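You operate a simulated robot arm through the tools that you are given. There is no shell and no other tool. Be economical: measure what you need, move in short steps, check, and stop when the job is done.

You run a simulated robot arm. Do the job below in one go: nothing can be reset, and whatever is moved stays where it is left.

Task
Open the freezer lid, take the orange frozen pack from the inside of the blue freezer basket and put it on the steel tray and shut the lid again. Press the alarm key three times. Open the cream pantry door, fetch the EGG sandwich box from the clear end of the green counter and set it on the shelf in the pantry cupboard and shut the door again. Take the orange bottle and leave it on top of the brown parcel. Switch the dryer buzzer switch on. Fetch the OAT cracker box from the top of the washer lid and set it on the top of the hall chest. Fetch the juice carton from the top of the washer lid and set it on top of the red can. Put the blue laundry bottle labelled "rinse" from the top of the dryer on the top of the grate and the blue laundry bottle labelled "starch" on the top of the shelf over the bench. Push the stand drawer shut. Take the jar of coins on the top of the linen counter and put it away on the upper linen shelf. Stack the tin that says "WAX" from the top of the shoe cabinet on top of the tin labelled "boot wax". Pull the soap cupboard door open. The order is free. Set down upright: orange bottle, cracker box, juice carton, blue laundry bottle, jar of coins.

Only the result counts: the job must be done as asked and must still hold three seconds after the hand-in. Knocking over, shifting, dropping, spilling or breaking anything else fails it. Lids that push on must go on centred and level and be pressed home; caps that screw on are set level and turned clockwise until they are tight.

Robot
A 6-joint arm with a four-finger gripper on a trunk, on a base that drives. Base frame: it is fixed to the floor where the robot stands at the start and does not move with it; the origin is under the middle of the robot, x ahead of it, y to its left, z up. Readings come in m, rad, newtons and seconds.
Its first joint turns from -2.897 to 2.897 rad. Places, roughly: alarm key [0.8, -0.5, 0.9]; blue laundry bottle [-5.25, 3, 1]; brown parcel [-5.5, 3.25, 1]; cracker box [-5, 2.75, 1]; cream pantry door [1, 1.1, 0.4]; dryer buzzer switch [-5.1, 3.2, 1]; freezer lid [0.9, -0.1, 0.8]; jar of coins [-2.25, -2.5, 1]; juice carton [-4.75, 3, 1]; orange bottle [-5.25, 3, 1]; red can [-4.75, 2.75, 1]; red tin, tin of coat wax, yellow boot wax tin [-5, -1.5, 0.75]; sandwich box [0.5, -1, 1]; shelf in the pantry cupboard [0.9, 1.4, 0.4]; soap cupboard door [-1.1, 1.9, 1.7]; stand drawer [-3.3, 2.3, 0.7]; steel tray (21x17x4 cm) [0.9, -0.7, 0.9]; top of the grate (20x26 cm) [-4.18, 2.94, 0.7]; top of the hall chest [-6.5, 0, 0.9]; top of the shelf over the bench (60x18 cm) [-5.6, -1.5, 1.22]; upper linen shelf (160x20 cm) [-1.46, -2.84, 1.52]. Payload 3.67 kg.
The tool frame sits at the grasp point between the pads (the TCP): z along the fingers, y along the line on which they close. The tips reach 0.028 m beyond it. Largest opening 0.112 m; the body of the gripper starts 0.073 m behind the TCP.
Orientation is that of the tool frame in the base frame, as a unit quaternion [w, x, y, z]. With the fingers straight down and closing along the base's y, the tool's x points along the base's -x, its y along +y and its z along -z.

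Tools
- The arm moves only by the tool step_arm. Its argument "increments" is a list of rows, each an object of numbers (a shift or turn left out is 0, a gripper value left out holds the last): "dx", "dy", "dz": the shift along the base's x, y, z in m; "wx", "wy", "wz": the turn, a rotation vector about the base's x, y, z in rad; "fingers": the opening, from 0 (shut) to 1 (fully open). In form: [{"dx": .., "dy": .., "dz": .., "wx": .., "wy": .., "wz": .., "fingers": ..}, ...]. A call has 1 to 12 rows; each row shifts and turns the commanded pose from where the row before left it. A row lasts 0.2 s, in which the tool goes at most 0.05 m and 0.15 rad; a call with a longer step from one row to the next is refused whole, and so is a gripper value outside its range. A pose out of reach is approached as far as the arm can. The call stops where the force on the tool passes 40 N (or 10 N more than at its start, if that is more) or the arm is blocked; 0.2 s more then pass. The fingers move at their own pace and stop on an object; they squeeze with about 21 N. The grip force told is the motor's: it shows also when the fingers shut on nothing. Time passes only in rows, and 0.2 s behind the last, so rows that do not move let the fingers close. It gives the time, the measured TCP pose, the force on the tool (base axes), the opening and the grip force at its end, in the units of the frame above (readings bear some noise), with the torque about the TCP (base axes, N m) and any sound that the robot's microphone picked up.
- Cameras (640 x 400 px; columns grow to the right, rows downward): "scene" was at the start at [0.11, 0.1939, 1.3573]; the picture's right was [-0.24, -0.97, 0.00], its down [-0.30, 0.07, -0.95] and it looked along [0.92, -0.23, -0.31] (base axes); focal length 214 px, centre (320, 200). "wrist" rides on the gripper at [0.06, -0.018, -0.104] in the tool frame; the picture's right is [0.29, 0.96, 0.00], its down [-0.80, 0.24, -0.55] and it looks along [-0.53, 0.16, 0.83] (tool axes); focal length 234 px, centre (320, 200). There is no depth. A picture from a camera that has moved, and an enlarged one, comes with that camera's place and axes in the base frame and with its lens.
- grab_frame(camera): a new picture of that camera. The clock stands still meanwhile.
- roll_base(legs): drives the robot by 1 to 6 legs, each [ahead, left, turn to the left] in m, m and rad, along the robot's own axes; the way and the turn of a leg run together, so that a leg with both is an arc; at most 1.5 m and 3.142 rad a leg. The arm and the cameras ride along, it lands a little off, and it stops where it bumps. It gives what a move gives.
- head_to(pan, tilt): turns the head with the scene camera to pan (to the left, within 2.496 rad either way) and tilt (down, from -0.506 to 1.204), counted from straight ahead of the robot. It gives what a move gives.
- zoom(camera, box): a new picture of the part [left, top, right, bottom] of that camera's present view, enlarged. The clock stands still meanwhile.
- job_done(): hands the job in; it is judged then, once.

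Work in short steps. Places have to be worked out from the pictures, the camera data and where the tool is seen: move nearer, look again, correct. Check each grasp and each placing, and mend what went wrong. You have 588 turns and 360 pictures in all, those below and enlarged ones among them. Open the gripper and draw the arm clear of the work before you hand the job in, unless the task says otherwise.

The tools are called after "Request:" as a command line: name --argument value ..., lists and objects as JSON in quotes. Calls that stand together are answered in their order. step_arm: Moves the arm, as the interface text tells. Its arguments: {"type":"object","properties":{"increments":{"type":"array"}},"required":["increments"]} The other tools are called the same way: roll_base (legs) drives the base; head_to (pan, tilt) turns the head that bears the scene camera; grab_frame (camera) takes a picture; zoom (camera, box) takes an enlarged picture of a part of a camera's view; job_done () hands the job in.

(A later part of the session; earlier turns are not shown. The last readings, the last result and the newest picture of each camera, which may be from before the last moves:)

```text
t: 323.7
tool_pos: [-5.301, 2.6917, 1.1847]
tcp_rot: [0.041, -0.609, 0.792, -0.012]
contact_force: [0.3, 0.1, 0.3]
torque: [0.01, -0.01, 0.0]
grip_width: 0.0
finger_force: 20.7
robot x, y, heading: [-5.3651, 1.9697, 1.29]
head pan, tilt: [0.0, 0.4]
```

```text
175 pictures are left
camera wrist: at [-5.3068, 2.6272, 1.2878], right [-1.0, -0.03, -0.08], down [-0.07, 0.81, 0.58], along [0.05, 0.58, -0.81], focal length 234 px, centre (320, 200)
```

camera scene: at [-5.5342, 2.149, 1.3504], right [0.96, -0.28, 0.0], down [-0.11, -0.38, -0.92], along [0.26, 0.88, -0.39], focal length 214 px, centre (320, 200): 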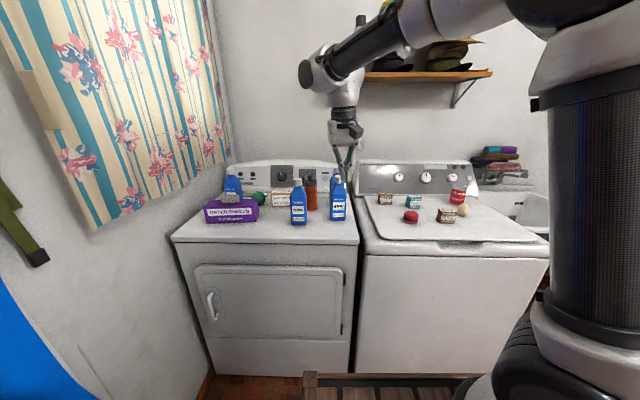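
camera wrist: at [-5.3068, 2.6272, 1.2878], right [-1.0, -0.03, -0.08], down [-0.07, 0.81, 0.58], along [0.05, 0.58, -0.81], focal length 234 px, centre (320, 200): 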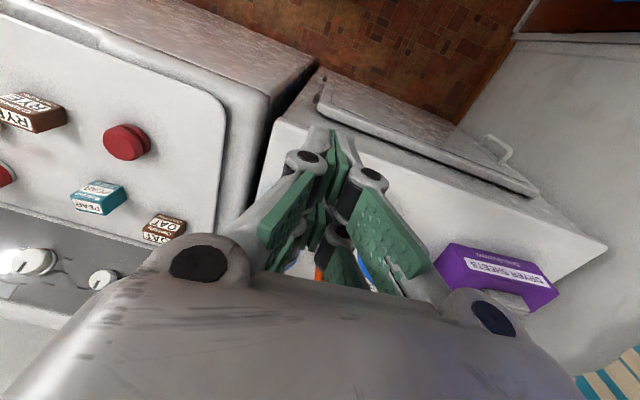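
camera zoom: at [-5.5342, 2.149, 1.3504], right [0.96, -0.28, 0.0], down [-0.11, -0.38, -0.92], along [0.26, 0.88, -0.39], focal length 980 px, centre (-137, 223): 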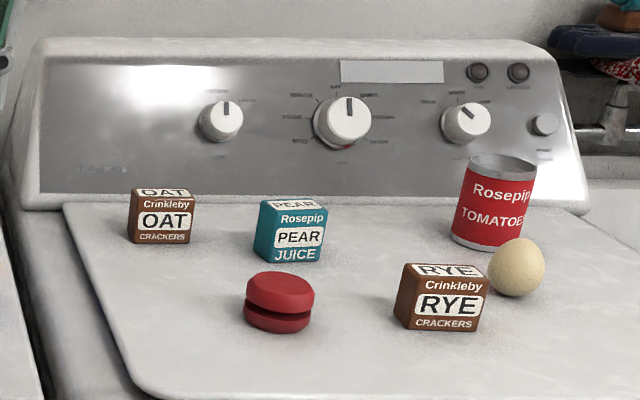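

PEAR triangulates to z≈0.963, so the tops are at z≈0.94. The orange bottle is near (-5.33,2.98), top ≈1.10; the parcel top is ≈1.0. I raise the arm, drive closer, and yaw the tool by 90° so it closes front-to-back.

Request:
step_arm --increments '[{"dz": 0.045, "wz": 0.14}, {"dz": 0.045, "wz": 0.14}, {"dz": 0.03, "wz": 0.14}, {"wz": 0.14}, {"wz": 0.14}, {"wz": 0.14}, {"wz": 0.14}, {"wz": 0.14}, {"wz": 0.14}, {"wz": 0.14}, {"wz": 0.14}, {"fingers": 1}]'

Request:
roll_base --legs '[[0.2, 0.12, 0]]'

Request:
grab_frame --camera "wrist"

```text
t: 326.3
tool_pos: [-5.3023, 2.6924, 1.3051]
tcp_rot: [-0.038, 0.989, -0.143, -0.021]
contact_force: [-0.9, -0.1, 0.3]
torque: [0.0, -0.01, -0.01]
grip_width: 0.07
finger_force: 0.0
robot x, y, heading: [-5.3635, 1.9707, 1.285]
head pan, tilt: [0.0, 0.4]
```

```text
t: 328.1
tool_pos: [-5.3593, 2.9175, 1.3052]
tcp_rot: [-0.039, 0.989, -0.144, -0.022]
contact_force: [-0.2, 0.2, 0.0]
torque: [0.02, -0.01, 0.0]
grip_width: 0.1121
finger_force: 0.0
robot x, y, heading: [-5.4178, 2.196, 1.284]
head pan, tilt: [0.0, 0.4]
```

```text
174 pictures are left
camera wrist: at [-5.2918, 2.9109, 1.4073], right [0.0, -1.0, -0.08], down [-0.82, -0.05, 0.58], along [-0.58, 0.07, -0.81], focal length 234 px, centre (320, 200)
```

wrist: 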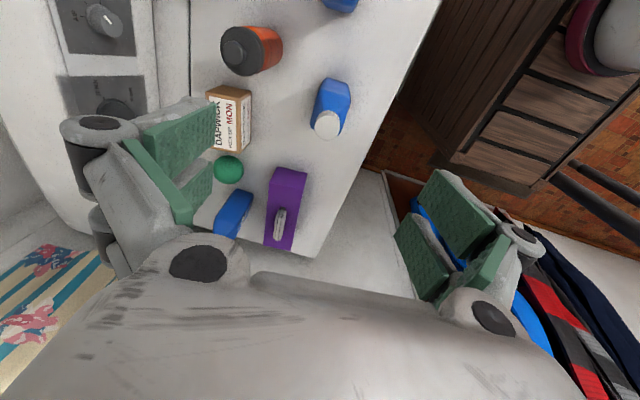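

I zoom on the parcel and bottle.

Request:
zoom --camera "wrist" --box '[180, 0, 380, 160]'

```text
2.50 times, centred on (280, 80) of wrist
camera zoom: at [-5.2918, 2.9109, 1.4073], right [0.0, -1.0, -0.08], down [-0.82, -0.05, 0.58], along [-0.58, 0.07, -0.81], focal length 585 px, centre (420, 500)
```

zoom: 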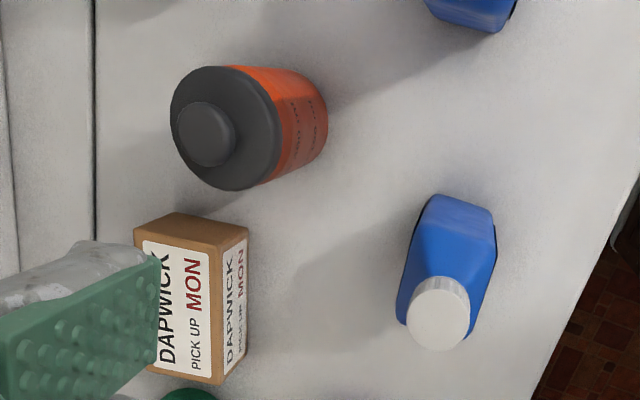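

The bottle axis is about (-5.309,3.042), and the parcel top is centred near (-5.432,3.132) at z≈0.975. I level the tool, move above the bottle and descend partway.

Request:
step_arm --increments '[{"wx": -0.084, "wy": -0.032, "dx": 0.017, "dy": 0.041}, {"dx": 0.017, "dy": 0.042}, {"dx": 0.016, "dy": 0.0415}, {"dz": -0.045}, {"dz": -0.045}]'

Request:
grab_frame --camera "wrist"

```text
t: 329.2
tool_pos: [-5.3102, 3.0355, 1.2168]
tcp_rot: [-0.001, 0.989, -0.145, 0.001]
contact_force: [-0.1, 0.4, 0.0]
torque: [-0.02, 0.0, 0.02]
grip_width: 0.1116
finger_force: 0.0
robot x, y, heading: [-5.4164, 2.1995, 1.283]
head pan, tilt: [0.0, 0.4]
```

```text
172 pictures are left
camera wrist: at [-5.2483, 3.0354, 1.3219], right [0.0, -1.0, 0.0], down [-0.83, 0.0, 0.55], along [-0.55, 0.0, -0.83], focal length 234 px, centre (320, 200)
```

wrist: 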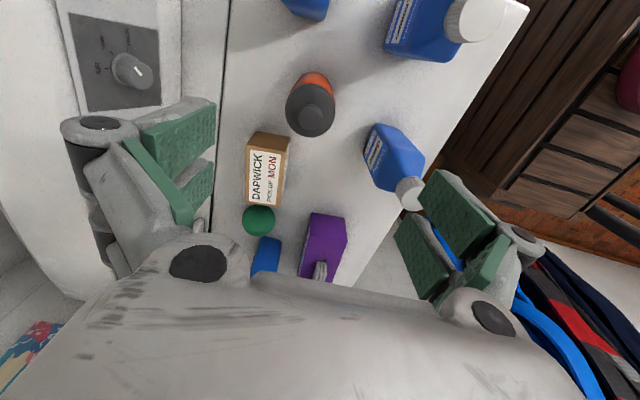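

Centred within 1 cm. I descend to grip height.

Request:
step_arm --increments '[{"dx": 0.005, "dy": 0.006, "dz": -0.045}, {"dz": -0.045}, {"dz": -0.045}, {"dz": -0.035}]'

Request:
grab_frame --camera "wrist"

```text
t: 330.2
tool_pos: [-5.3045, 3.043, 1.0476]
tcp_rot: [-0.001, 0.989, -0.145, 0.001]
contact_force: [0.5, 0.3, 0.7]
torque: [0.06, -0.02, 0.02]
grip_width: 0.1121
finger_force: 0.0
robot x, y, heading: [-5.4194, 2.1967, 1.284]
head pan, tilt: [0.0, 0.4]
```

```text
171 pictures are left
camera wrist: at [-5.242, 3.0434, 1.1523], right [0.0, -1.0, 0.0], down [-0.83, 0.0, 0.55], along [-0.55, 0.0, -0.83], focal length 234 px, centre (320, 200)
```

wrist: 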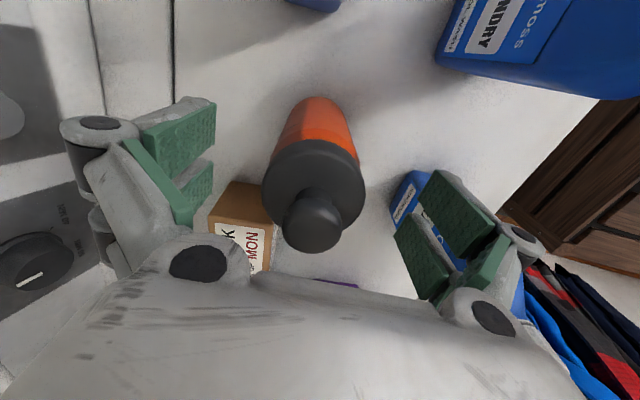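

The cap disc is right at the pads. I lower 1 cm more and close.

Request:
step_arm --increments '[{"dz": -0.01}, {"fingers": 0.4}, {"fingers": 0}, {}]'

Request:
step_arm --increments '[{"dz": 0.03}, {"dz": 0.04}, {"dz": 0.04}]'

Request:
grab_frame --camera "wrist"

Request:
zoom --camera "scene" --box '[230, 90, 430, 240]'

```text
t: 331.2
tool_pos: [-5.3041, 3.0419, 1.0373]
tcp_rot: [-0.001, 0.989, -0.146, 0.002]
contact_force: [0.4, -0.7, 0.1]
torque: [0.0, -0.05, 0.02]
grip_width: 0.059
finger_force: 20.9
robot x, y, heading: [-5.4192, 2.1962, 1.286]
head pan, tilt: [0.0, 0.4]
```

```text
t: 332.1
tool_pos: [-5.3051, 3.0458, 1.1474]
tcp_rot: [0.0, 0.989, -0.145, 0.001]
contact_force: [1.4, 0.2, -0.3]
torque: [-0.02, -0.03, 0.01]
grip_width: 0.0586
finger_force: 20.8
robot x, y, heading: [-5.4199, 2.1954, 1.282]
head pan, tilt: [0.0, 0.4]
```

```text
170 pictures are left
camera wrist: at [-5.2418, 3.046, 1.2513], right [0.0, -1.0, 0.0], down [-0.83, 0.0, 0.55], along [-0.55, 0.0, -0.83], focal length 234 px, centre (320, 200)
```

wrist: 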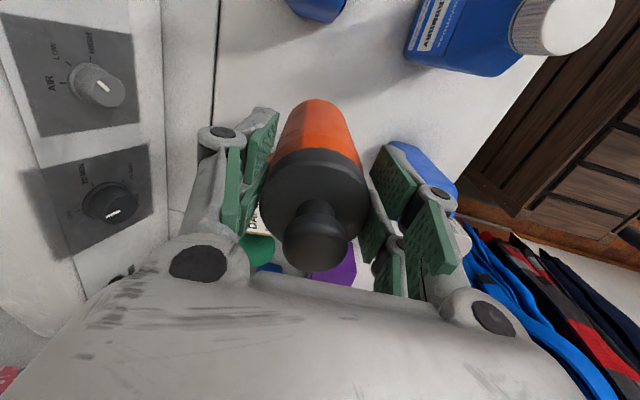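

```text
2.67 times, centred on (330, 165) of scene
camera zoom: at [-5.5908, 2.3755, 1.3503], right [0.96, -0.28, 0.0], down [-0.11, -0.38, -0.92], along [0.26, 0.88, -0.39], focal length 572 px, centre (293, 293)
```

zoom: 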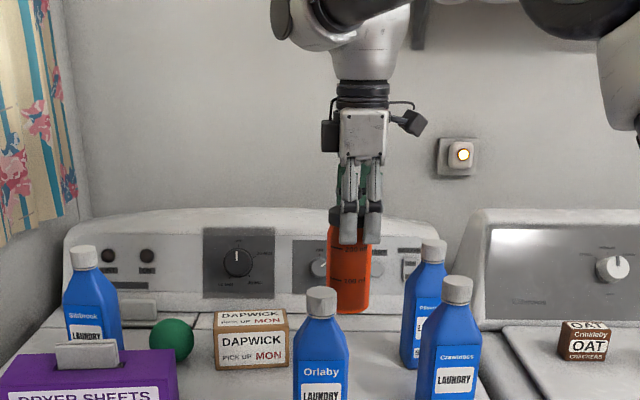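

The bottle is lifted. I move it over the parcel.

Request:
step_arm --increments '[{"dz": 0.02}, {"dx": -0.032, "dy": 0.0215}, {"dx": -0.032, "dy": 0.0215}, {"dx": -0.032, "dy": 0.0215}, {"dx": -0.031, "dy": 0.0215}, {}]'

Request:
grab_frame --camera "wrist"

Request:
zoom --camera "scene" --box '[230, 120, 390, 240]'

```text
t: 333.4
tool_pos: [-5.4316, 3.129, 1.1663]
tcp_rot: [0.0, 0.989, -0.145, 0.002]
contact_force: [-0.6, 0.0, -1.6]
torque: [0.01, -0.01, 0.01]
grip_width: 0.0588
finger_force: 20.7
robot x, y, heading: [-5.4199, 2.1999, 1.284]
head pan, tilt: [0.0, 0.4]
```

```text
168 pictures are left
camera wrist: at [-5.3702, 3.1306, 1.2713], right [0.0, -1.0, 0.0], down [-0.83, 0.0, 0.55], along [-0.55, 0.0, -0.83], focal length 234 px, centre (320, 200)
```

wrist: 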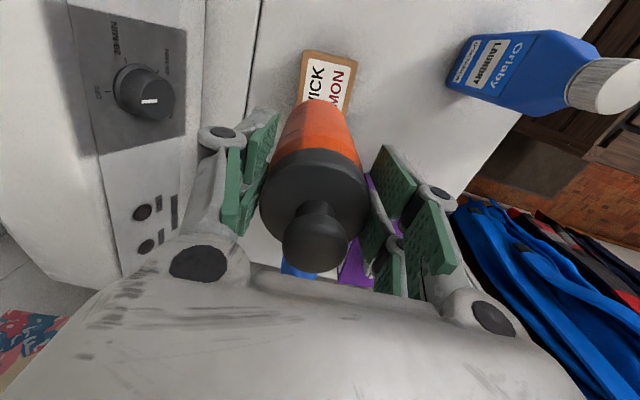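

```text
3.33 times, centred on (310, 180) of scene
camera zoom: at [-5.591, 2.3754, 1.3503], right [0.96, -0.28, 0.0], down [-0.11, -0.38, -0.92], along [0.26, 0.88, -0.39], focal length 715 px, centre (353, 267)
```

zoom: 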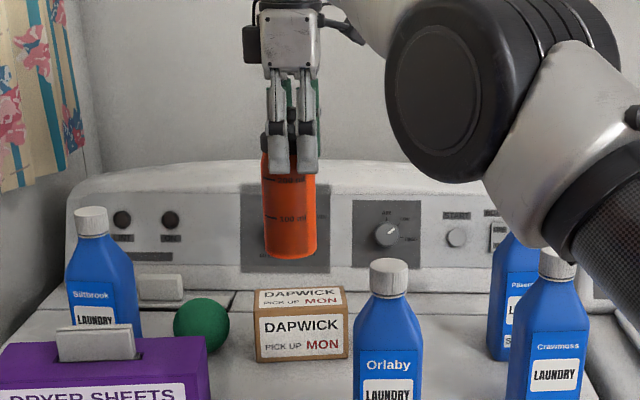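

Relative to the parcel, the bottle should go about 1.1 cm to the right. I correct and lower gently.

Request:
step_arm --increments '[{"dx": 0.012, "dy": -0.002, "dz": -0.02}, {"dz": -0.02}, {"dz": -0.01}]'

Request:
step_arm --increments '[{"dz": -0.005}, {"dz": -0.005}]'

Request:
zoom --camera "scene" --box '[230, 120, 390, 240]'

```text
t: 334.2
tool_pos: [-5.4211, 3.1275, 1.1196]
tcp_rot: [-0.002, 0.989, -0.145, 0.001]
contact_force: [0.4, 0.7, -1.4]
torque: [0.02, 0.02, -0.01]
grip_width: 0.0585
finger_force: 20.7
robot x, y, heading: [-5.4177, 2.1985, 1.283]
head pan, tilt: [0.0, 0.4]
```

```text
t: 334.9
tool_pos: [-5.4199, 3.1286, 1.1084]
tcp_rot: [-0.001, 0.989, -0.145, 0.002]
contact_force: [0.5, -0.5, 1.9]
torque: [-0.11, 0.01, -0.03]
grip_width: 0.0589
finger_force: 21.6
robot x, y, heading: [-5.419, 2.198, 1.285]
head pan, tilt: [0.0, 0.4]
```

```text
3.33 times, centred on (310, 180) of scene
camera zoom: at [-5.5908, 2.3752, 1.3504], right [0.96, -0.28, 0.0], down [-0.11, -0.38, -0.92], along [0.26, 0.88, -0.39], focal length 715 px, centre (353, 267)
```

zoom: 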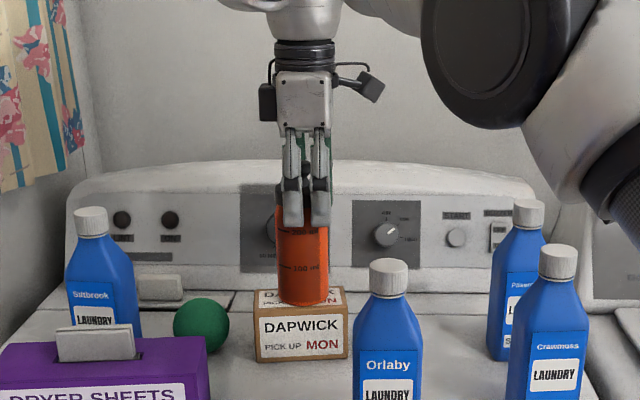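

Contact; the bottle sits a bit too far back on the parcel. I lift 4 mm, shift 1.2 cm forward, and set down.

Request:
step_arm --increments '[{"dz": 0.005}, {"dx": -0.004, "dy": -0.0115}, {"dz": -0.004}, {"dz": -0.003}]'

Request:
zoom --camera "scene" --box '[230, 120, 390, 240]'

```text
t: 335.9
tool_pos: [-5.4232, 3.1165, 1.1075]
tcp_rot: [-0.003, 0.99, -0.143, 0.002]
contact_force: [0.2, -0.3, 7.7]
torque: [-0.13, 0.22, 0.02]
grip_width: 0.0586
finger_force: 20.7
robot x, y, heading: [-5.4192, 2.2007, 1.279]
head pan, tilt: [0.0, 0.4]
```

```text
3.33 times, centred on (310, 180) of scene
camera zoom: at [-5.5908, 2.375, 1.3504], right [0.96, -0.28, 0.0], down [-0.11, -0.38, -0.92], along [0.26, 0.88, -0.39], focal length 715 px, centre (353, 267)
```

zoom: 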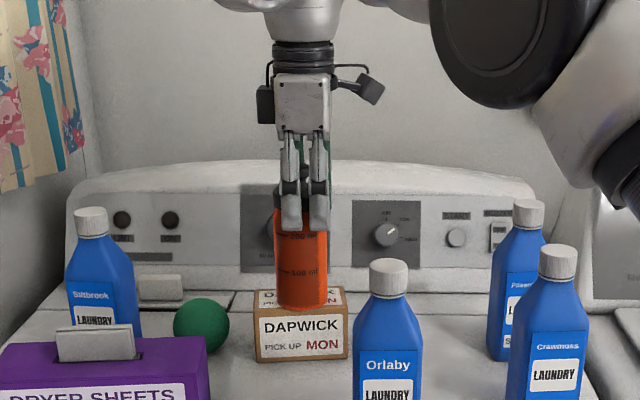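

Well placed and in contact (7.7 N). I release and lift.

Request:
step_arm --increments '[{"fingers": 0.8}, {}, {"dz": 0.03}, {"dz": 0.045}, {"dz": 0.045}, {"dz": 0.045}]'

Request:
zoom --camera "scene" --box '[200, 120, 400, 250]'

```text
t: 337.2
tool_pos: [-5.4159, 3.0888, 1.2531]
tcp_rot: [-0.001, 0.99, -0.144, 0.001]
contact_force: [0.0, 0.3, -0.5]
torque: [-0.05, 0.02, -0.01]
grip_width: 0.0898
finger_force: 0.1
out of reach, approached as far as the arm can: row 5, 6
robot x, y, heading: [-5.4201, 2.1972, 1.287]
head pan, tilt: [0.0, 0.4]
```

```text
3.08 times, centred on (300, 185) of scene
camera zoom: at [-5.5908, 2.3753, 1.3503], right [0.96, -0.28, 0.0], down [-0.11, -0.38, -0.92], along [0.26, 0.88, -0.39], focal length 660 px, centre (382, 246)
```

zoom: 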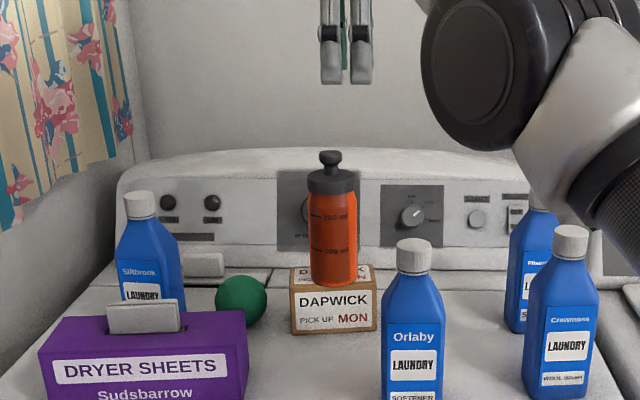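

The orange bottle stands on the parcel. I now look at the dryer panel's labels for the buzzer switch.

Request:
zoom --camera "scene" --box '[310, 165, 374, 215]'

Request:
zoom --camera "scene" --box '[236, 165, 300, 215]'

```text
8.00 times, centred on (342, 190) of scene
camera zoom: at [-5.5908, 2.3753, 1.3503], right [0.96, -0.28, 0.0], down [-0.11, -0.38, -0.92], along [0.26, 0.88, -0.39], focal length 1716 px, centre (144, 280)
```

zoom: 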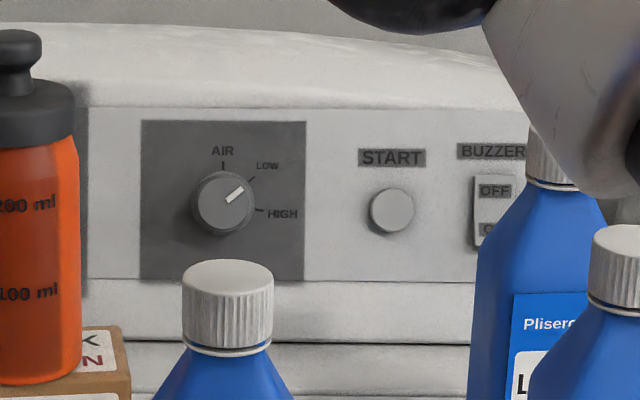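

```text
8.00 times, centred on (268, 190) of scene
camera zoom: at [-5.5908, 2.3753, 1.3503], right [0.96, -0.28, 0.0], down [-0.11, -0.38, -0.92], along [0.26, 0.88, -0.39], focal length 1716 px, centre (736, 280)
```

zoom: 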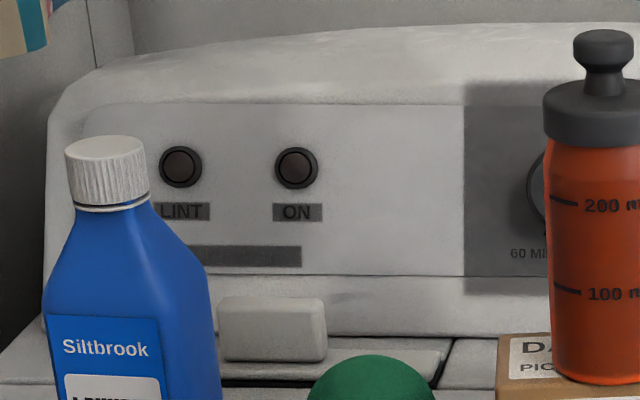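

The buzzer rocker (OFF above, ON below) is behind the right rear blue bottle. I zoom on the two rear blue bottles' lower labels.

Request:
zoom --camera "scene" --box '[225, 190, 285, 240]'

Request:
zoom --camera "scene" --box '[340, 190, 400, 240]'

```text
8.00 times, centred on (255, 215) of scene
camera zoom: at [-5.5908, 2.3753, 1.3503], right [0.96, -0.28, 0.0], down [-0.11, -0.38, -0.92], along [0.26, 0.88, -0.39], focal length 1716 px, centre (840, 80)
```

zoom: 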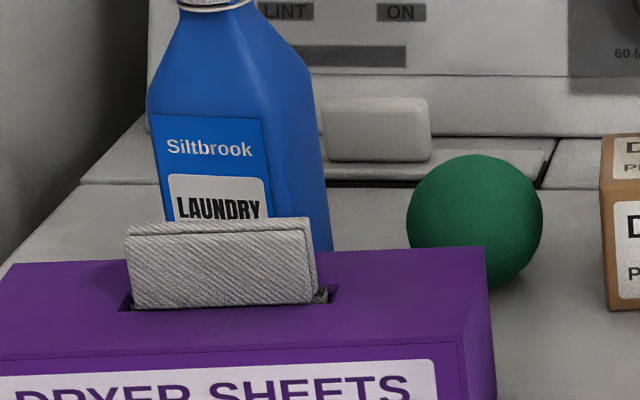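

```text
8.00 times, centred on (370, 215) of scene
camera zoom: at [-5.5908, 2.3753, 1.3503], right [0.96, -0.28, 0.0], down [-0.11, -0.38, -0.92], along [0.26, 0.88, -0.39], focal length 1716 px, centre (-80, 80)
```

zoom: 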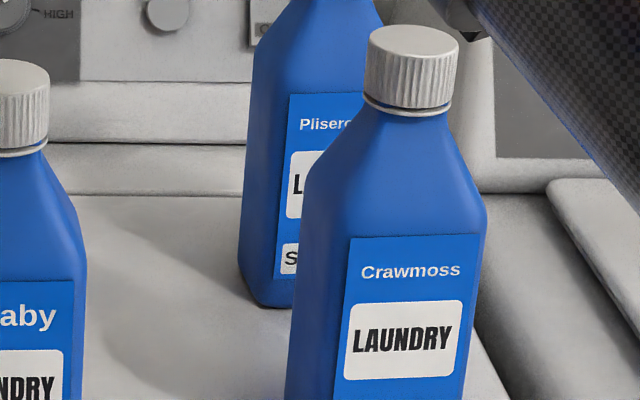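

STARCH is the right rear (Pliserc, label begins with "S"), so RINSE should be Siltbrook at the left rear. I drive a bit closer and left, and view it from the wrist.

Request:
roll_base --legs '[[0.1, 0.12, -0.03]]'

Request:
grab_frame --camera "wrist"

```text
t: 338.6
tool_pos: [-5.4734, 3.218, 1.2529]
tcp_rot: [-0.001, 0.987, -0.159, 0.001]
contact_force: [0.0, -0.4, -0.3]
torque: [0.02, 0.01, 0.0]
grip_width: 0.0895
finger_force: 0.0
robot x, y, heading: [-5.5041, 2.3303, 1.257]
head pan, tilt: [0.0, 0.4]
```

```text
159 pictures are left
camera wrist: at [-5.4112, 3.2178, 1.3578], right [-0.03, -1.0, 0.0], down [-0.83, 0.02, 0.55], along [-0.55, 0.02, -0.83], focal length 234 px, centre (320, 200)
```

wrist: 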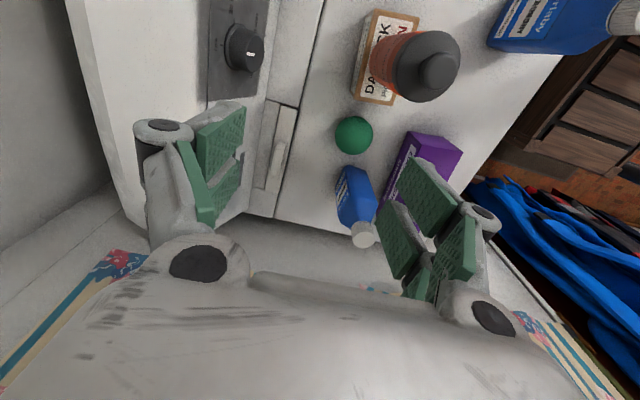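

RINSE's axis is about (-5.631,3.162), cap top z≈1.11. I go above its cap.

Request:
step_arm --increments '[{"dx": -0.04, "dy": -0.014, "fingers": 0.7}, {"dx": -0.04, "dy": -0.014}, {"dx": -0.04, "dy": -0.014}, {"dx": -0.038, "dy": -0.014}, {"dz": -0.05}]'

Request:
grab_frame --camera "wrist"

```text
t: 339.8
tool_pos: [-5.6354, 3.1566, 1.2057]
tcp_rot: [-0.003, 0.987, -0.159, 0.002]
contact_force: [0.3, 0.1, 0.3]
torque: [-0.01, -0.01, -0.01]
grip_width: 0.0784
finger_force: 0.0
robot x, y, heading: [-5.5019, 2.3291, 1.258]
head pan, tilt: [0.0, 0.4]
```

```text
158 pictures are left
camera wrist: at [-5.573, 3.1549, 1.3112], right [-0.03, -1.0, -0.01], down [-0.83, 0.02, 0.55], along [-0.55, 0.02, -0.83], focal length 234 px, centre (320, 200)
```

wrist: 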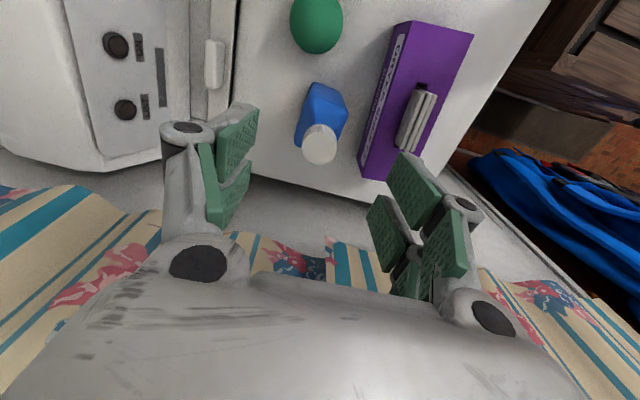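

Aligned; the cap top is around 1.14. I descend to the cap and grip.

Request:
step_arm --increments '[{"dx": -0.003, "dz": -0.04}, {"dz": -0.04}]'

Request:
grab_frame --camera "wrist"

```text
t: 340.4
tool_pos: [-5.6384, 3.157, 1.1268]
tcp_rot: [-0.003, 0.987, -0.159, 0.003]
contact_force: [0.6, 0.0, -0.8]
torque: [0.01, 0.0, -0.02]
grip_width: 0.0783
finger_force: 0.0
robot x, y, heading: [-5.5048, 2.3249, 1.254]
head pan, tilt: [0.0, 0.4]
```

```text
157 pictures are left
camera wrist: at [-5.5746, 3.1564, 1.2316], right [-0.03, -1.0, -0.01], down [-0.83, 0.02, 0.55], along [-0.55, 0.02, -0.83], focal length 234 px, centre (320, 200)
```

wrist: 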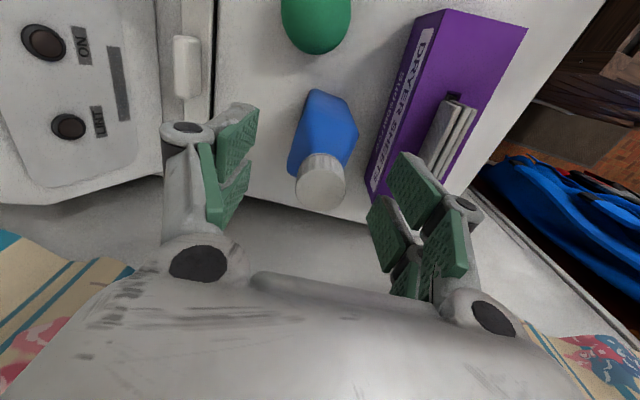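

The cap top is at TCP height. I lower 1.5 cm and grip, lift, and read the label with the scene camera.

Request:
step_arm --increments '[{"dz": -0.016}, {"fingers": 0.3}, {"fingers": 0}, {}]'

Request:
step_arm --increments '[{"dz": 0.03}, {"dz": 0.04}, {"dz": 0.04}]'

Request:
zoom --camera "scene" --box '[220, 130, 340, 230]'

```text
t: 341.4
tool_pos: [-5.6369, 3.1582, 1.1112]
tcp_rot: [-0.004, 0.987, -0.159, 0.002]
contact_force: [-0.1, -0.7, 1.3]
torque: [-0.13, 0.11, 0.0]
grip_width: 0.033
finger_force: 20.6
robot x, y, heading: [-5.502, 2.3264, 1.254]
head pan, tilt: [0.0, 0.4]
```

```text
t: 342.2
tool_pos: [-5.636, 3.1577, 1.2198]
tcp_rot: [-0.002, 0.987, -0.159, 0.002]
contact_force: [-0.4, 0.2, -3.8]
torque: [-0.03, -0.04, 0.0]
grip_width: 0.0331
finger_force: 21.0
robot x, y, heading: [-5.5052, 2.3282, 1.252]
head pan, tilt: [0.0, 0.4]
```

```text
4.00 times, centred on (280, 180) of scene
camera zoom: at [-5.6693, 2.5102, 1.3503], right [0.95, -0.31, 0.0], down [-0.12, -0.37, -0.92], along [0.29, 0.87, -0.39], focal length 858 px, centre (480, 280)
```

zoom: 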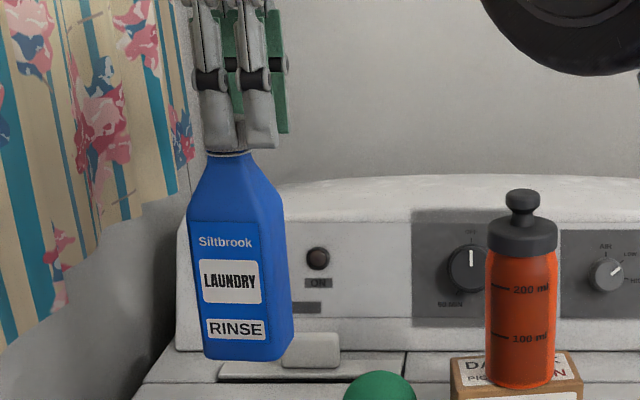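

RINSE is confirmed and held. I raise a bit, back away from the dryer, drive right to the sink and look into it.

Request:
step_arm --increments '[{"dz": 0.04}]'

Request:
roll_base --legs '[[-0.33, 0, 0], [0, -1.2, 0]]'

Request:
head_to --pan 0.0 --tilt 0.6

Request:
grab_frame --camera "scene"

```text
t: 342.6
tool_pos: [-5.6352, 3.1587, 1.2632]
tcp_rot: [-0.003, 0.987, -0.16, 0.003]
contact_force: [0.6, -0.8, -3.5]
torque: [0.01, -0.04, 0.01]
grip_width: 0.0329
finger_force: 20.9
robot x, y, heading: [-5.5048, 2.3281, 1.255]
head pan, tilt: [0.0, 0.4]
```

```text
t: 350.6
tool_pos: [-4.5746, 2.4589, 1.2611]
tcp_rot: [-0.004, 0.987, -0.163, 0.002]
contact_force: [0.5, 0.5, -3.8]
torque: [-0.03, -0.05, 0.0]
grip_width: 0.0328
finger_force: 20.6
robot x, y, heading: [-4.4412, 1.6322, 1.247]
head pan, tilt: [0.0, 0.4]
```

```text
t: 351.3
tool_pos: [-4.5738, 2.4586, 1.26]
tcp_rot: [-0.003, 0.986, -0.164, 0.002]
contact_force: [0.9, -0.1, -3.4]
torque: [-0.03, -0.09, -0.01]
grip_width: 0.0329
finger_force: 21.0
robot x, y, heading: [-4.4455, 1.6283, 1.243]
head pan, tilt: [0.0, 0.6]
```

```text
155 pictures are left
camera scene: at [-4.6171, 1.8025, 1.3308], right [0.95, -0.32, 0.0], down [-0.18, -0.54, -0.83], along [0.26, 0.78, -0.56], focal length 214 px, centre (320, 200)
```

scene: 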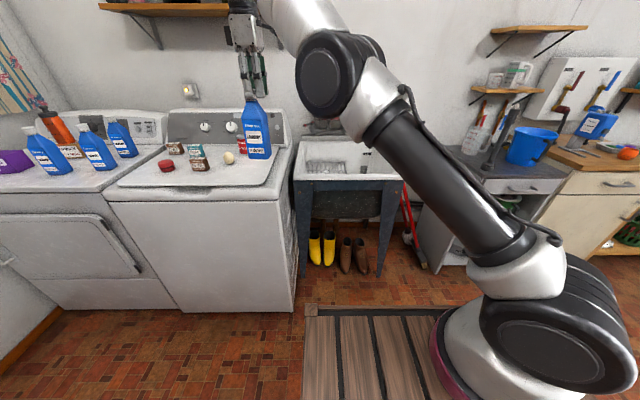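

Request:
zoom --camera "scene" --box '[270, 110, 430, 210]'

```text
4.00 times, centred on (350, 160) of scene
camera zoom: at [-4.6171, 1.8025, 1.3308], right [0.95, -0.32, 0.0], down [-0.18, -0.54, -0.83], along [0.26, 0.78, -0.56], focal length 858 px, centre (200, 360)
```

zoom: 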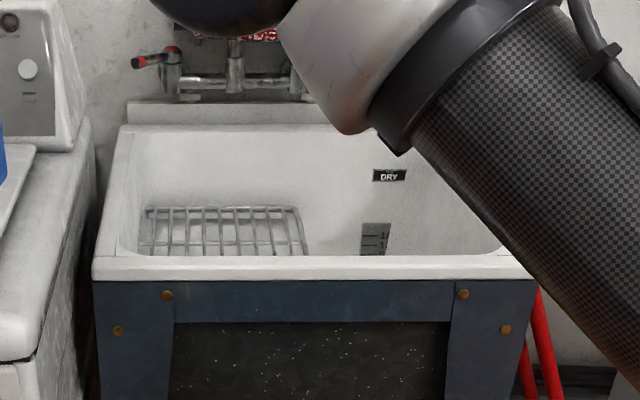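

The grate is in the sink's left half; its centre is at about (-4.168,3.018,0.705). I bring the bottle laterally in line, then drive forward.

Request:
step_arm --increments '[{"dx": 0.048, "dy": -0.01}, {"dx": 0.048, "dy": -0.01}, {"dx": 0.048, "dy": -0.01}, {"dx": 0.045, "dy": -0.01}]'

Request:
roll_base --legs '[[0.42, 0, 0.01]]'

Request:
grab_frame --camera "wrist"

Request:
grab_frame --camera "scene"

```text
t: 352.3
tool_pos: [-4.3845, 2.4201, 1.2587]
tcp_rot: [-0.004, 0.987, -0.163, 0.002]
contact_force: [-0.9, 0.2, -3.6]
torque: [-0.02, -0.12, 0.02]
grip_width: 0.0331
finger_force: 20.6
robot x, y, heading: [-4.445, 1.6292, 1.245]
head pan, tilt: [0.0, 0.6]
```

```text
t: 354.9
tool_pos: [-4.2684, 2.8157, 1.2587]
tcp_rot: [-0.004, 0.988, -0.155, 0.002]
contact_force: [0.6, 0.3, -3.1]
torque: [-0.01, -0.05, -0.01]
grip_width: 0.033
finger_force: 20.7
robot x, y, heading: [-4.3198, 2.0218, 1.264]
head pan, tilt: [0.0, 0.6]
```

```text
153 pictures are left
camera wrist: at [-4.2061, 2.8138, 1.3637], right [-0.02, -1.0, -0.01], down [-0.84, 0.01, 0.55], along [-0.55, 0.02, -0.84], focal length 234 px, centre (320, 200)
```

wrist: 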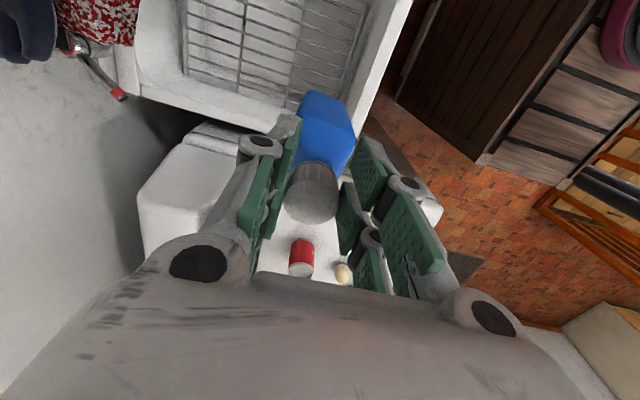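

```text
152 pictures are left
camera scene: at [-4.491, 2.1938, 1.3308], right [0.95, -0.3, 0.0], down [-0.17, -0.54, -0.82], along [0.25, 0.79, -0.57], focal length 214 px, centre (320, 200)
```

scene: 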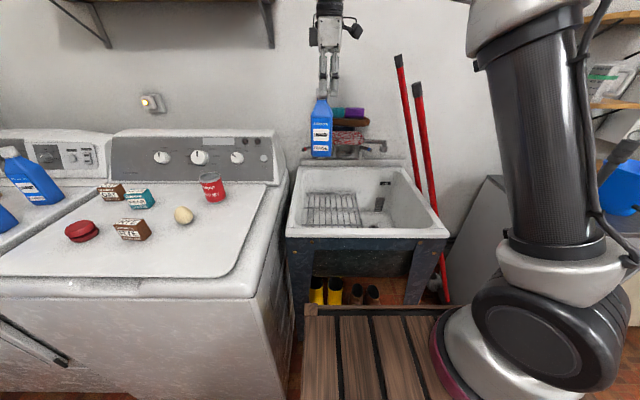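

The grate centre is refined to about (-4.18,2.977). I drive slightly forward and right for better reach.

Request:
roll_base --legs '[[0.12, -0.05, 0]]'

Request:
step_arm --increments '[{}]'

```text
t: 356.2
tool_pos: [-4.1844, 2.9135, 1.2581]
tcp_rot: [-0.004, 0.988, -0.154, 0.002]
contact_force: [0.3, -1.1, -3.5]
torque: [-0.05, -0.09, 0.0]
grip_width: 0.0329
finger_force: 20.9
robot x, y, heading: [-4.2318, 2.1233, 1.262]
head pan, tilt: [0.0, 0.6]
```

```text
t: 356.6
tool_pos: [-4.1841, 2.9138, 1.2586]
tcp_rot: [-0.004, 0.988, -0.155, 0.002]
contact_force: [-0.2, -0.1, -3.7]
torque: [-0.05, -0.06, 0.0]
grip_width: 0.0329
finger_force: 20.9
robot x, y, heading: [-4.2343, 2.1182, 1.265]
head pan, tilt: [0.0, 0.6]
```

I move over the grate centre and lower into the sink, checking partway.

Request:
step_arm --increments '[{"dx": 0.002, "dy": 0.03}, {"dx": 0.002, "dy": 0.03}, {"dz": -0.045}, {"dz": -0.045}, {"dz": -0.045}, {"dz": -0.045}, {"dz": -0.045}]'

Request:
zoom --camera "scene" --box '[240, 110, 440, 260]'

Request:
grab_frame --camera "wrist"

```text
t: 358.2
tool_pos: [-4.1794, 2.9702, 1.0347]
tcp_rot: [-0.005, 0.988, -0.155, 0.002]
contact_force: [-0.7, -0.7, -3.5]
torque: [0.02, -0.06, 0.02]
grip_width: 0.0332
finger_force: 20.6
robot x, y, heading: [-4.2335, 2.123, 1.264]
head pan, tilt: [0.0, 0.6]
```

```text
2.67 times, centred on (340, 185) of scene
camera zoom: at [-4.4068, 2.2915, 1.3308], right [0.95, -0.3, 0.0], down [-0.17, -0.54, -0.83], along [0.25, 0.79, -0.56], focal length 572 px, centre (267, 240)
```

zoom: 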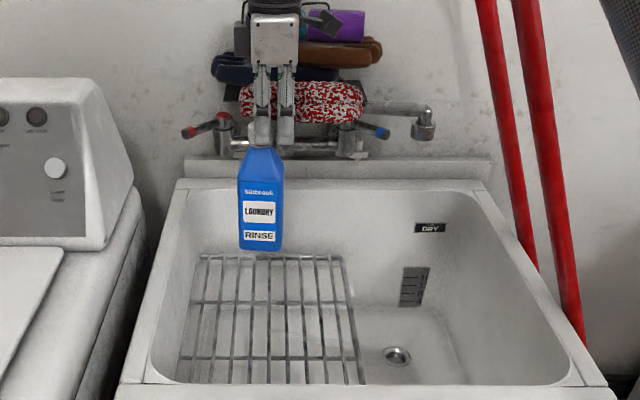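

```text
150 pictures are left
camera wrist: at [-4.1177, 2.9693, 1.1396], right [-0.02, -1.0, -0.01], down [-0.84, 0.01, 0.55], along [-0.55, 0.02, -0.84], focal length 234 px, centre (320, 200)
```

wrist: 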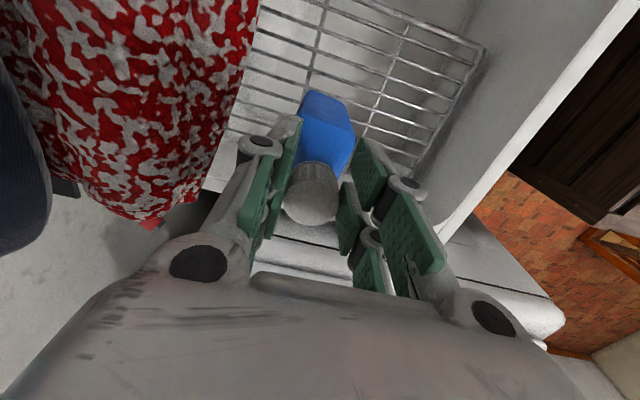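

The bottle is right over the grate's centre. I lower until contact.

Request:
step_arm --increments '[{"dz": -0.04}, {"dz": -0.04}, {"dz": -0.025}]'

Request:
step_arm --increments '[{"dz": -0.007}, {"dz": -0.006}]'

Request:
step_arm --increments '[{"dz": -0.005}, {"dz": -0.005}]'

```text
t: 359.0
tool_pos: [-4.1795, 2.9731, 0.928]
tcp_rot: [-0.004, 0.988, -0.155, 0.001]
contact_force: [0.1, -0.9, -2.8]
torque: [0.03, -0.06, 0.01]
grip_width: 0.0329
finger_force: 21.3
robot x, y, heading: [-4.2297, 2.1226, 1.266]
head pan, tilt: [0.0, 0.6]
```

```text
t: 359.6
tool_pos: [-4.1801, 2.9729, 0.9159]
tcp_rot: [-0.005, 0.988, -0.155, 0.002]
contact_force: [0.4, -0.1, -4.0]
torque: [0.0, -0.07, -0.01]
grip_width: 0.0329
finger_force: 21.2
robot x, y, heading: [-4.2345, 2.1233, 1.262]
head pan, tilt: [0.0, 0.6]
```

```text
t: 360.2
tool_pos: [-4.1792, 2.9731, 0.9059]
tcp_rot: [-0.004, 0.988, -0.154, 0.003]
contact_force: [-0.1, -0.8, -3.5]
torque: [0.01, -0.06, 0.01]
grip_width: 0.0327
finger_force: 21.4
robot x, y, heading: [-4.2326, 2.1229, 1.267]
head pan, tilt: [0.0, 0.6]
```

Request:
step_arm --increments '[{"dz": -0.005}, {"dz": -0.005}]'

Request:
step_arm --increments '[{"dz": -0.005}, {"dz": -0.005}]'

Request:
zoom --camera "scene" --box '[240, 110, 440, 260]'

```text
t: 360.8
tool_pos: [-4.1819, 2.973, 0.8978]
tcp_rot: [-0.006, 0.988, -0.153, 0.002]
contact_force: [0.0, -3.9, 20.2]
torque: [0.01, 0.36, 0.13]
grip_width: 0.0336
finger_force: 21.2
robot x, y, heading: [-4.2309, 2.1192, 1.268]
head pan, tilt: [0.0, 0.6]
```

```text
t: 361.4
tool_pos: [-4.1807, 2.9719, 0.8867]
tcp_rot: [-0.005, 0.988, -0.155, 0.002]
contact_force: [-1.9, 1.8, 19.7]
torque: [0.17, 0.42, 0.04]
grip_width: 0.0332
finger_force: 21.0
robot x, y, heading: [-4.2366, 2.1233, 1.261]
head pan, tilt: [0.0, 0.6]
```

```text
2.67 times, centred on (340, 185) of scene
camera zoom: at [-4.4069, 2.2911, 1.3309], right [0.95, -0.3, 0.0], down [-0.17, -0.54, -0.83], along [0.25, 0.79, -0.56], focal length 572 px, centre (267, 240)
```

zoom: 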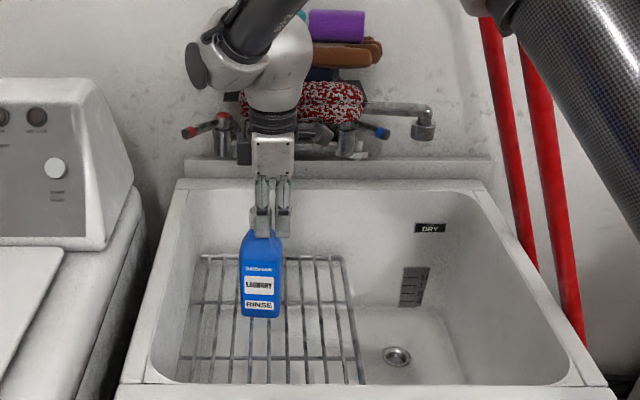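

The bottle stands on the grate. I release and lift out.

Request:
step_arm --increments '[{"dz": 0.004}, {"fingers": 0.5}, {}, {"dz": 0.03}, {"dz": 0.045}, {"dz": 0.045}, {"dz": 0.045}, {"dz": 0.045}, {"dz": 0.045}]'

Request:
zoom --camera "scene" --box '[240, 110, 440, 260]'

```text
t: 363.4
tool_pos: [-4.1773, 2.9731, 1.1429]
tcp_rot: [-0.003, 0.988, -0.155, 0.002]
contact_force: [0.4, 0.7, -0.4]
torque: [-0.03, -0.01, 0.0]
grip_width: 0.056
finger_force: 0.0
robot x, y, heading: [-4.2332, 2.1221, 1.265]
head pan, tilt: [0.0, 0.6]
```

```text
2.67 times, centred on (340, 185) of scene
camera zoom: at [-4.4069, 2.292, 1.3307], right [0.95, -0.3, 0.0], down [-0.17, -0.54, -0.82], along [0.25, 0.79, -0.57], focal length 572 px, centre (267, 240)
```

zoom: 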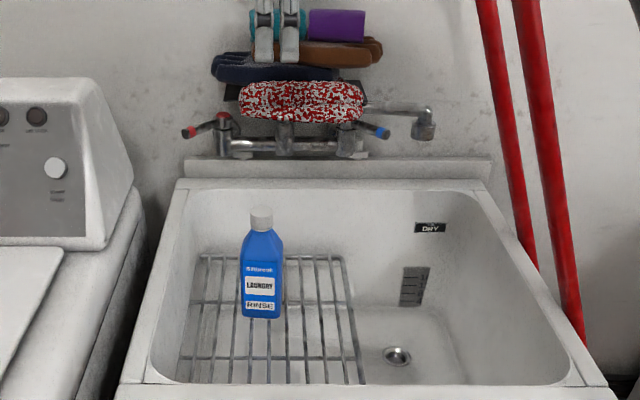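

RINSE is done. Next the juice carton: I back off and drive left in front of the washer.

Request:
roll_base --legs '[[-0.27, 0, 0], [0, 0.62, 0]]'

Request:
grab_frame --camera "wrist"

Request:
grab_frame --camera "scene"

```text
t: 368.4
tool_pos: [-4.841, 2.8998, 1.1445]
tcp_rot: [-0.004, 0.988, -0.157, 0.003]
contact_force: [-0.3, -0.2, 0.8]
torque: [0.0, 0.0, 0.02]
grip_width: 0.0562
finger_force: 0.1
robot x, y, heading: [-4.9039, 2.0469, 1.256]
head pan, tilt: [0.0, 0.6]
```

```text
147 pictures are left
camera wrist: at [-4.7795, 2.8988, 1.2488], right [-0.02, -1.0, -0.01], down [-0.84, 0.02, 0.55], along [-0.55, 0.02, -0.84], focal length 234 px, centre (320, 200)
```

wrist: 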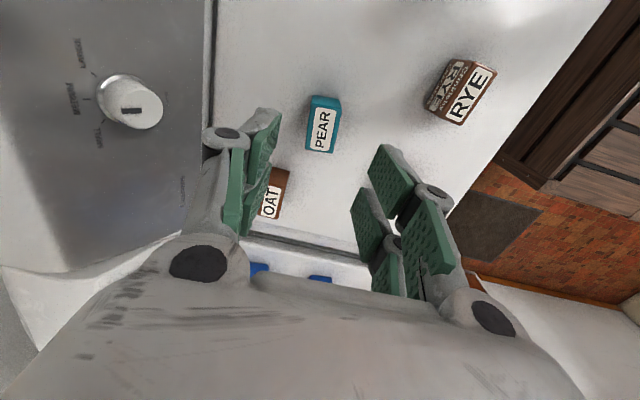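

```text
146 pictures are left
camera scene: at [-5.0756, 2.2205, 1.3308], right [0.95, -0.31, 0.0], down [-0.17, -0.54, -0.83], along [0.25, 0.79, -0.57], focal length 214 px, centre (320, 200)
```

scene: 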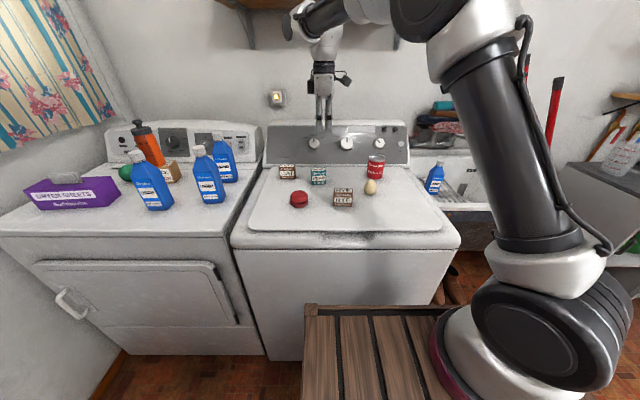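

PEAR is right below at about (-4.855,2.90). I descend and grip it.

Request:
step_arm --increments '[{"dx": -0.014, "dy": 0.001, "dz": -0.04}, {"dz": -0.045}, {"dz": -0.045}]'

Request:
grab_frame --camera "wrist"

```text
t: 369.1
tool_pos: [-4.8533, 2.9015, 1.0159]
tcp_rot: [-0.005, 0.987, -0.158, 0.002]
contact_force: [-0.3, 0.6, 1.7]
torque: [0.04, -0.02, 0.02]
grip_width: 0.0558
finger_force: 0.1
robot x, y, heading: [-4.9013, 2.0505, 1.262]
head pan, tilt: [0.0, 0.6]
```

```text
145 pictures are left
camera wrist: at [-4.7913, 2.8994, 1.12], right [-0.02, -1.0, -0.01], down [-0.84, 0.01, 0.55], along [-0.55, 0.02, -0.84], focal length 234 px, centre (320, 200)
```

wrist: 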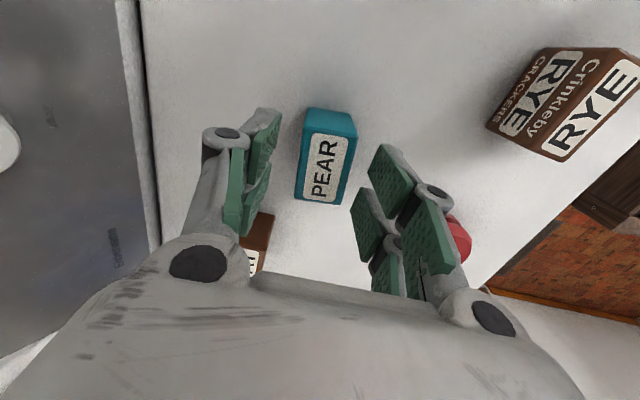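

Centred. I lower and grip.

Request:
step_arm --increments '[{"dz": -0.02}, {"dz": -0.015}, {"dz": -0.006}, {"fingers": 0}, {}, {}]'

Request:
step_arm --increments '[{"dz": 0.03}, {"dz": 0.04}, {"dz": 0.04}, {"dz": 0.03}]'

Request:
grab_frame --camera "wrist"

Request:
zoom --camera "scene" --box '[260, 80, 420, 220]'

```text
t: 370.6
tool_pos: [-4.8558, 2.9014, 0.9736]
tcp_rot: [-0.005, 0.987, -0.158, 0.002]
contact_force: [0.2, 0.2, 0.2]
torque: [0.05, 0.06, -0.02]
grip_width: 0.0358
finger_force: 20.6
robot x, y, heading: [-4.9047, 2.0514, 1.258]
head pan, tilt: [0.0, 0.6]
```

```text
t: 371.6
tool_pos: [-4.8551, 2.9022, 1.1148]
tcp_rot: [-0.004, 0.988, -0.156, 0.002]
contact_force: [-0.7, 0.9, -1.7]
torque: [-0.04, -0.02, -0.01]
grip_width: 0.0356
finger_force: 20.4
robot x, y, heading: [-4.9043, 2.0513, 1.255]
head pan, tilt: [0.0, 0.6]
```

```text
144 pictures are left
camera wrist: at [-4.7925, 2.9006, 1.2202], right [-0.02, -1.0, -0.01], down [-0.84, 0.02, 0.55], along [-0.55, 0.02, -0.84], focal length 234 px, centre (320, 200)
```

wrist: 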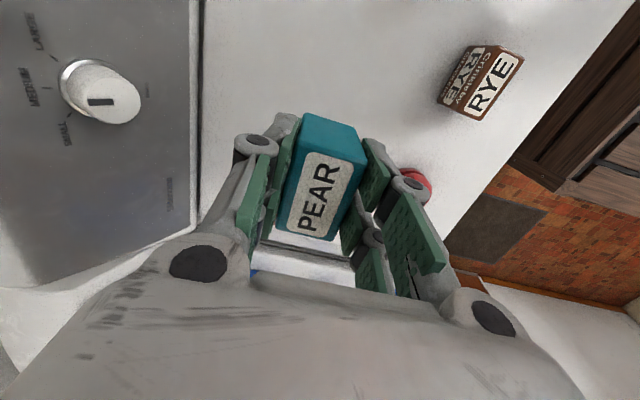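

```text
2.86 times, centred on (340, 150) of scene
camera zoom: at [-5.0756, 2.2207, 1.3307], right [0.95, -0.31, 0.0], down [-0.17, -0.54, -0.82], along [0.25, 0.78, -0.57], focal length 613 px, centre (263, 343)
```

zoom: 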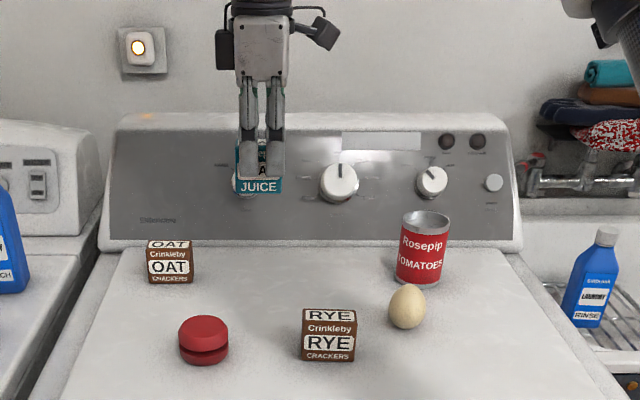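

PEAR is held. The can's top is near (-4.666,2.834), z≈1.025. I move most of the way and check with the wrist camera.

Request:
step_arm --increments '[{"dz": 0.02, "dx": 0.02, "dy": -0.008}, {"dx": 0.04, "dy": -0.017}, {"dx": 0.04, "dy": -0.017}]'

Request:
grab_frame --camera "wrist"

```text
t: 372.4
tool_pos: [-4.7571, 2.8583, 1.1321]
tcp_rot: [-0.004, 0.988, -0.156, 0.002]
contact_force: [-0.6, 1.1, -1.1]
torque: [-0.05, -0.04, 0.0]
grip_width: 0.0358
finger_force: 21.5
robot x, y, heading: [-4.9023, 2.049, 1.258]
head pan, tilt: [0.0, 0.6]
```

```text
142 pictures are left
camera wrist: at [-4.6954, 2.8573, 1.2376], right [-0.02, -1.0, -0.01], down [-0.84, 0.01, 0.55], along [-0.55, 0.02, -0.84], focal length 234 px, centre (320, 200)
```

wrist: 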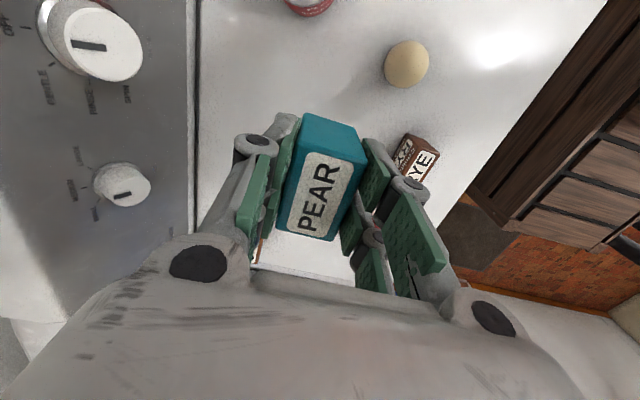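

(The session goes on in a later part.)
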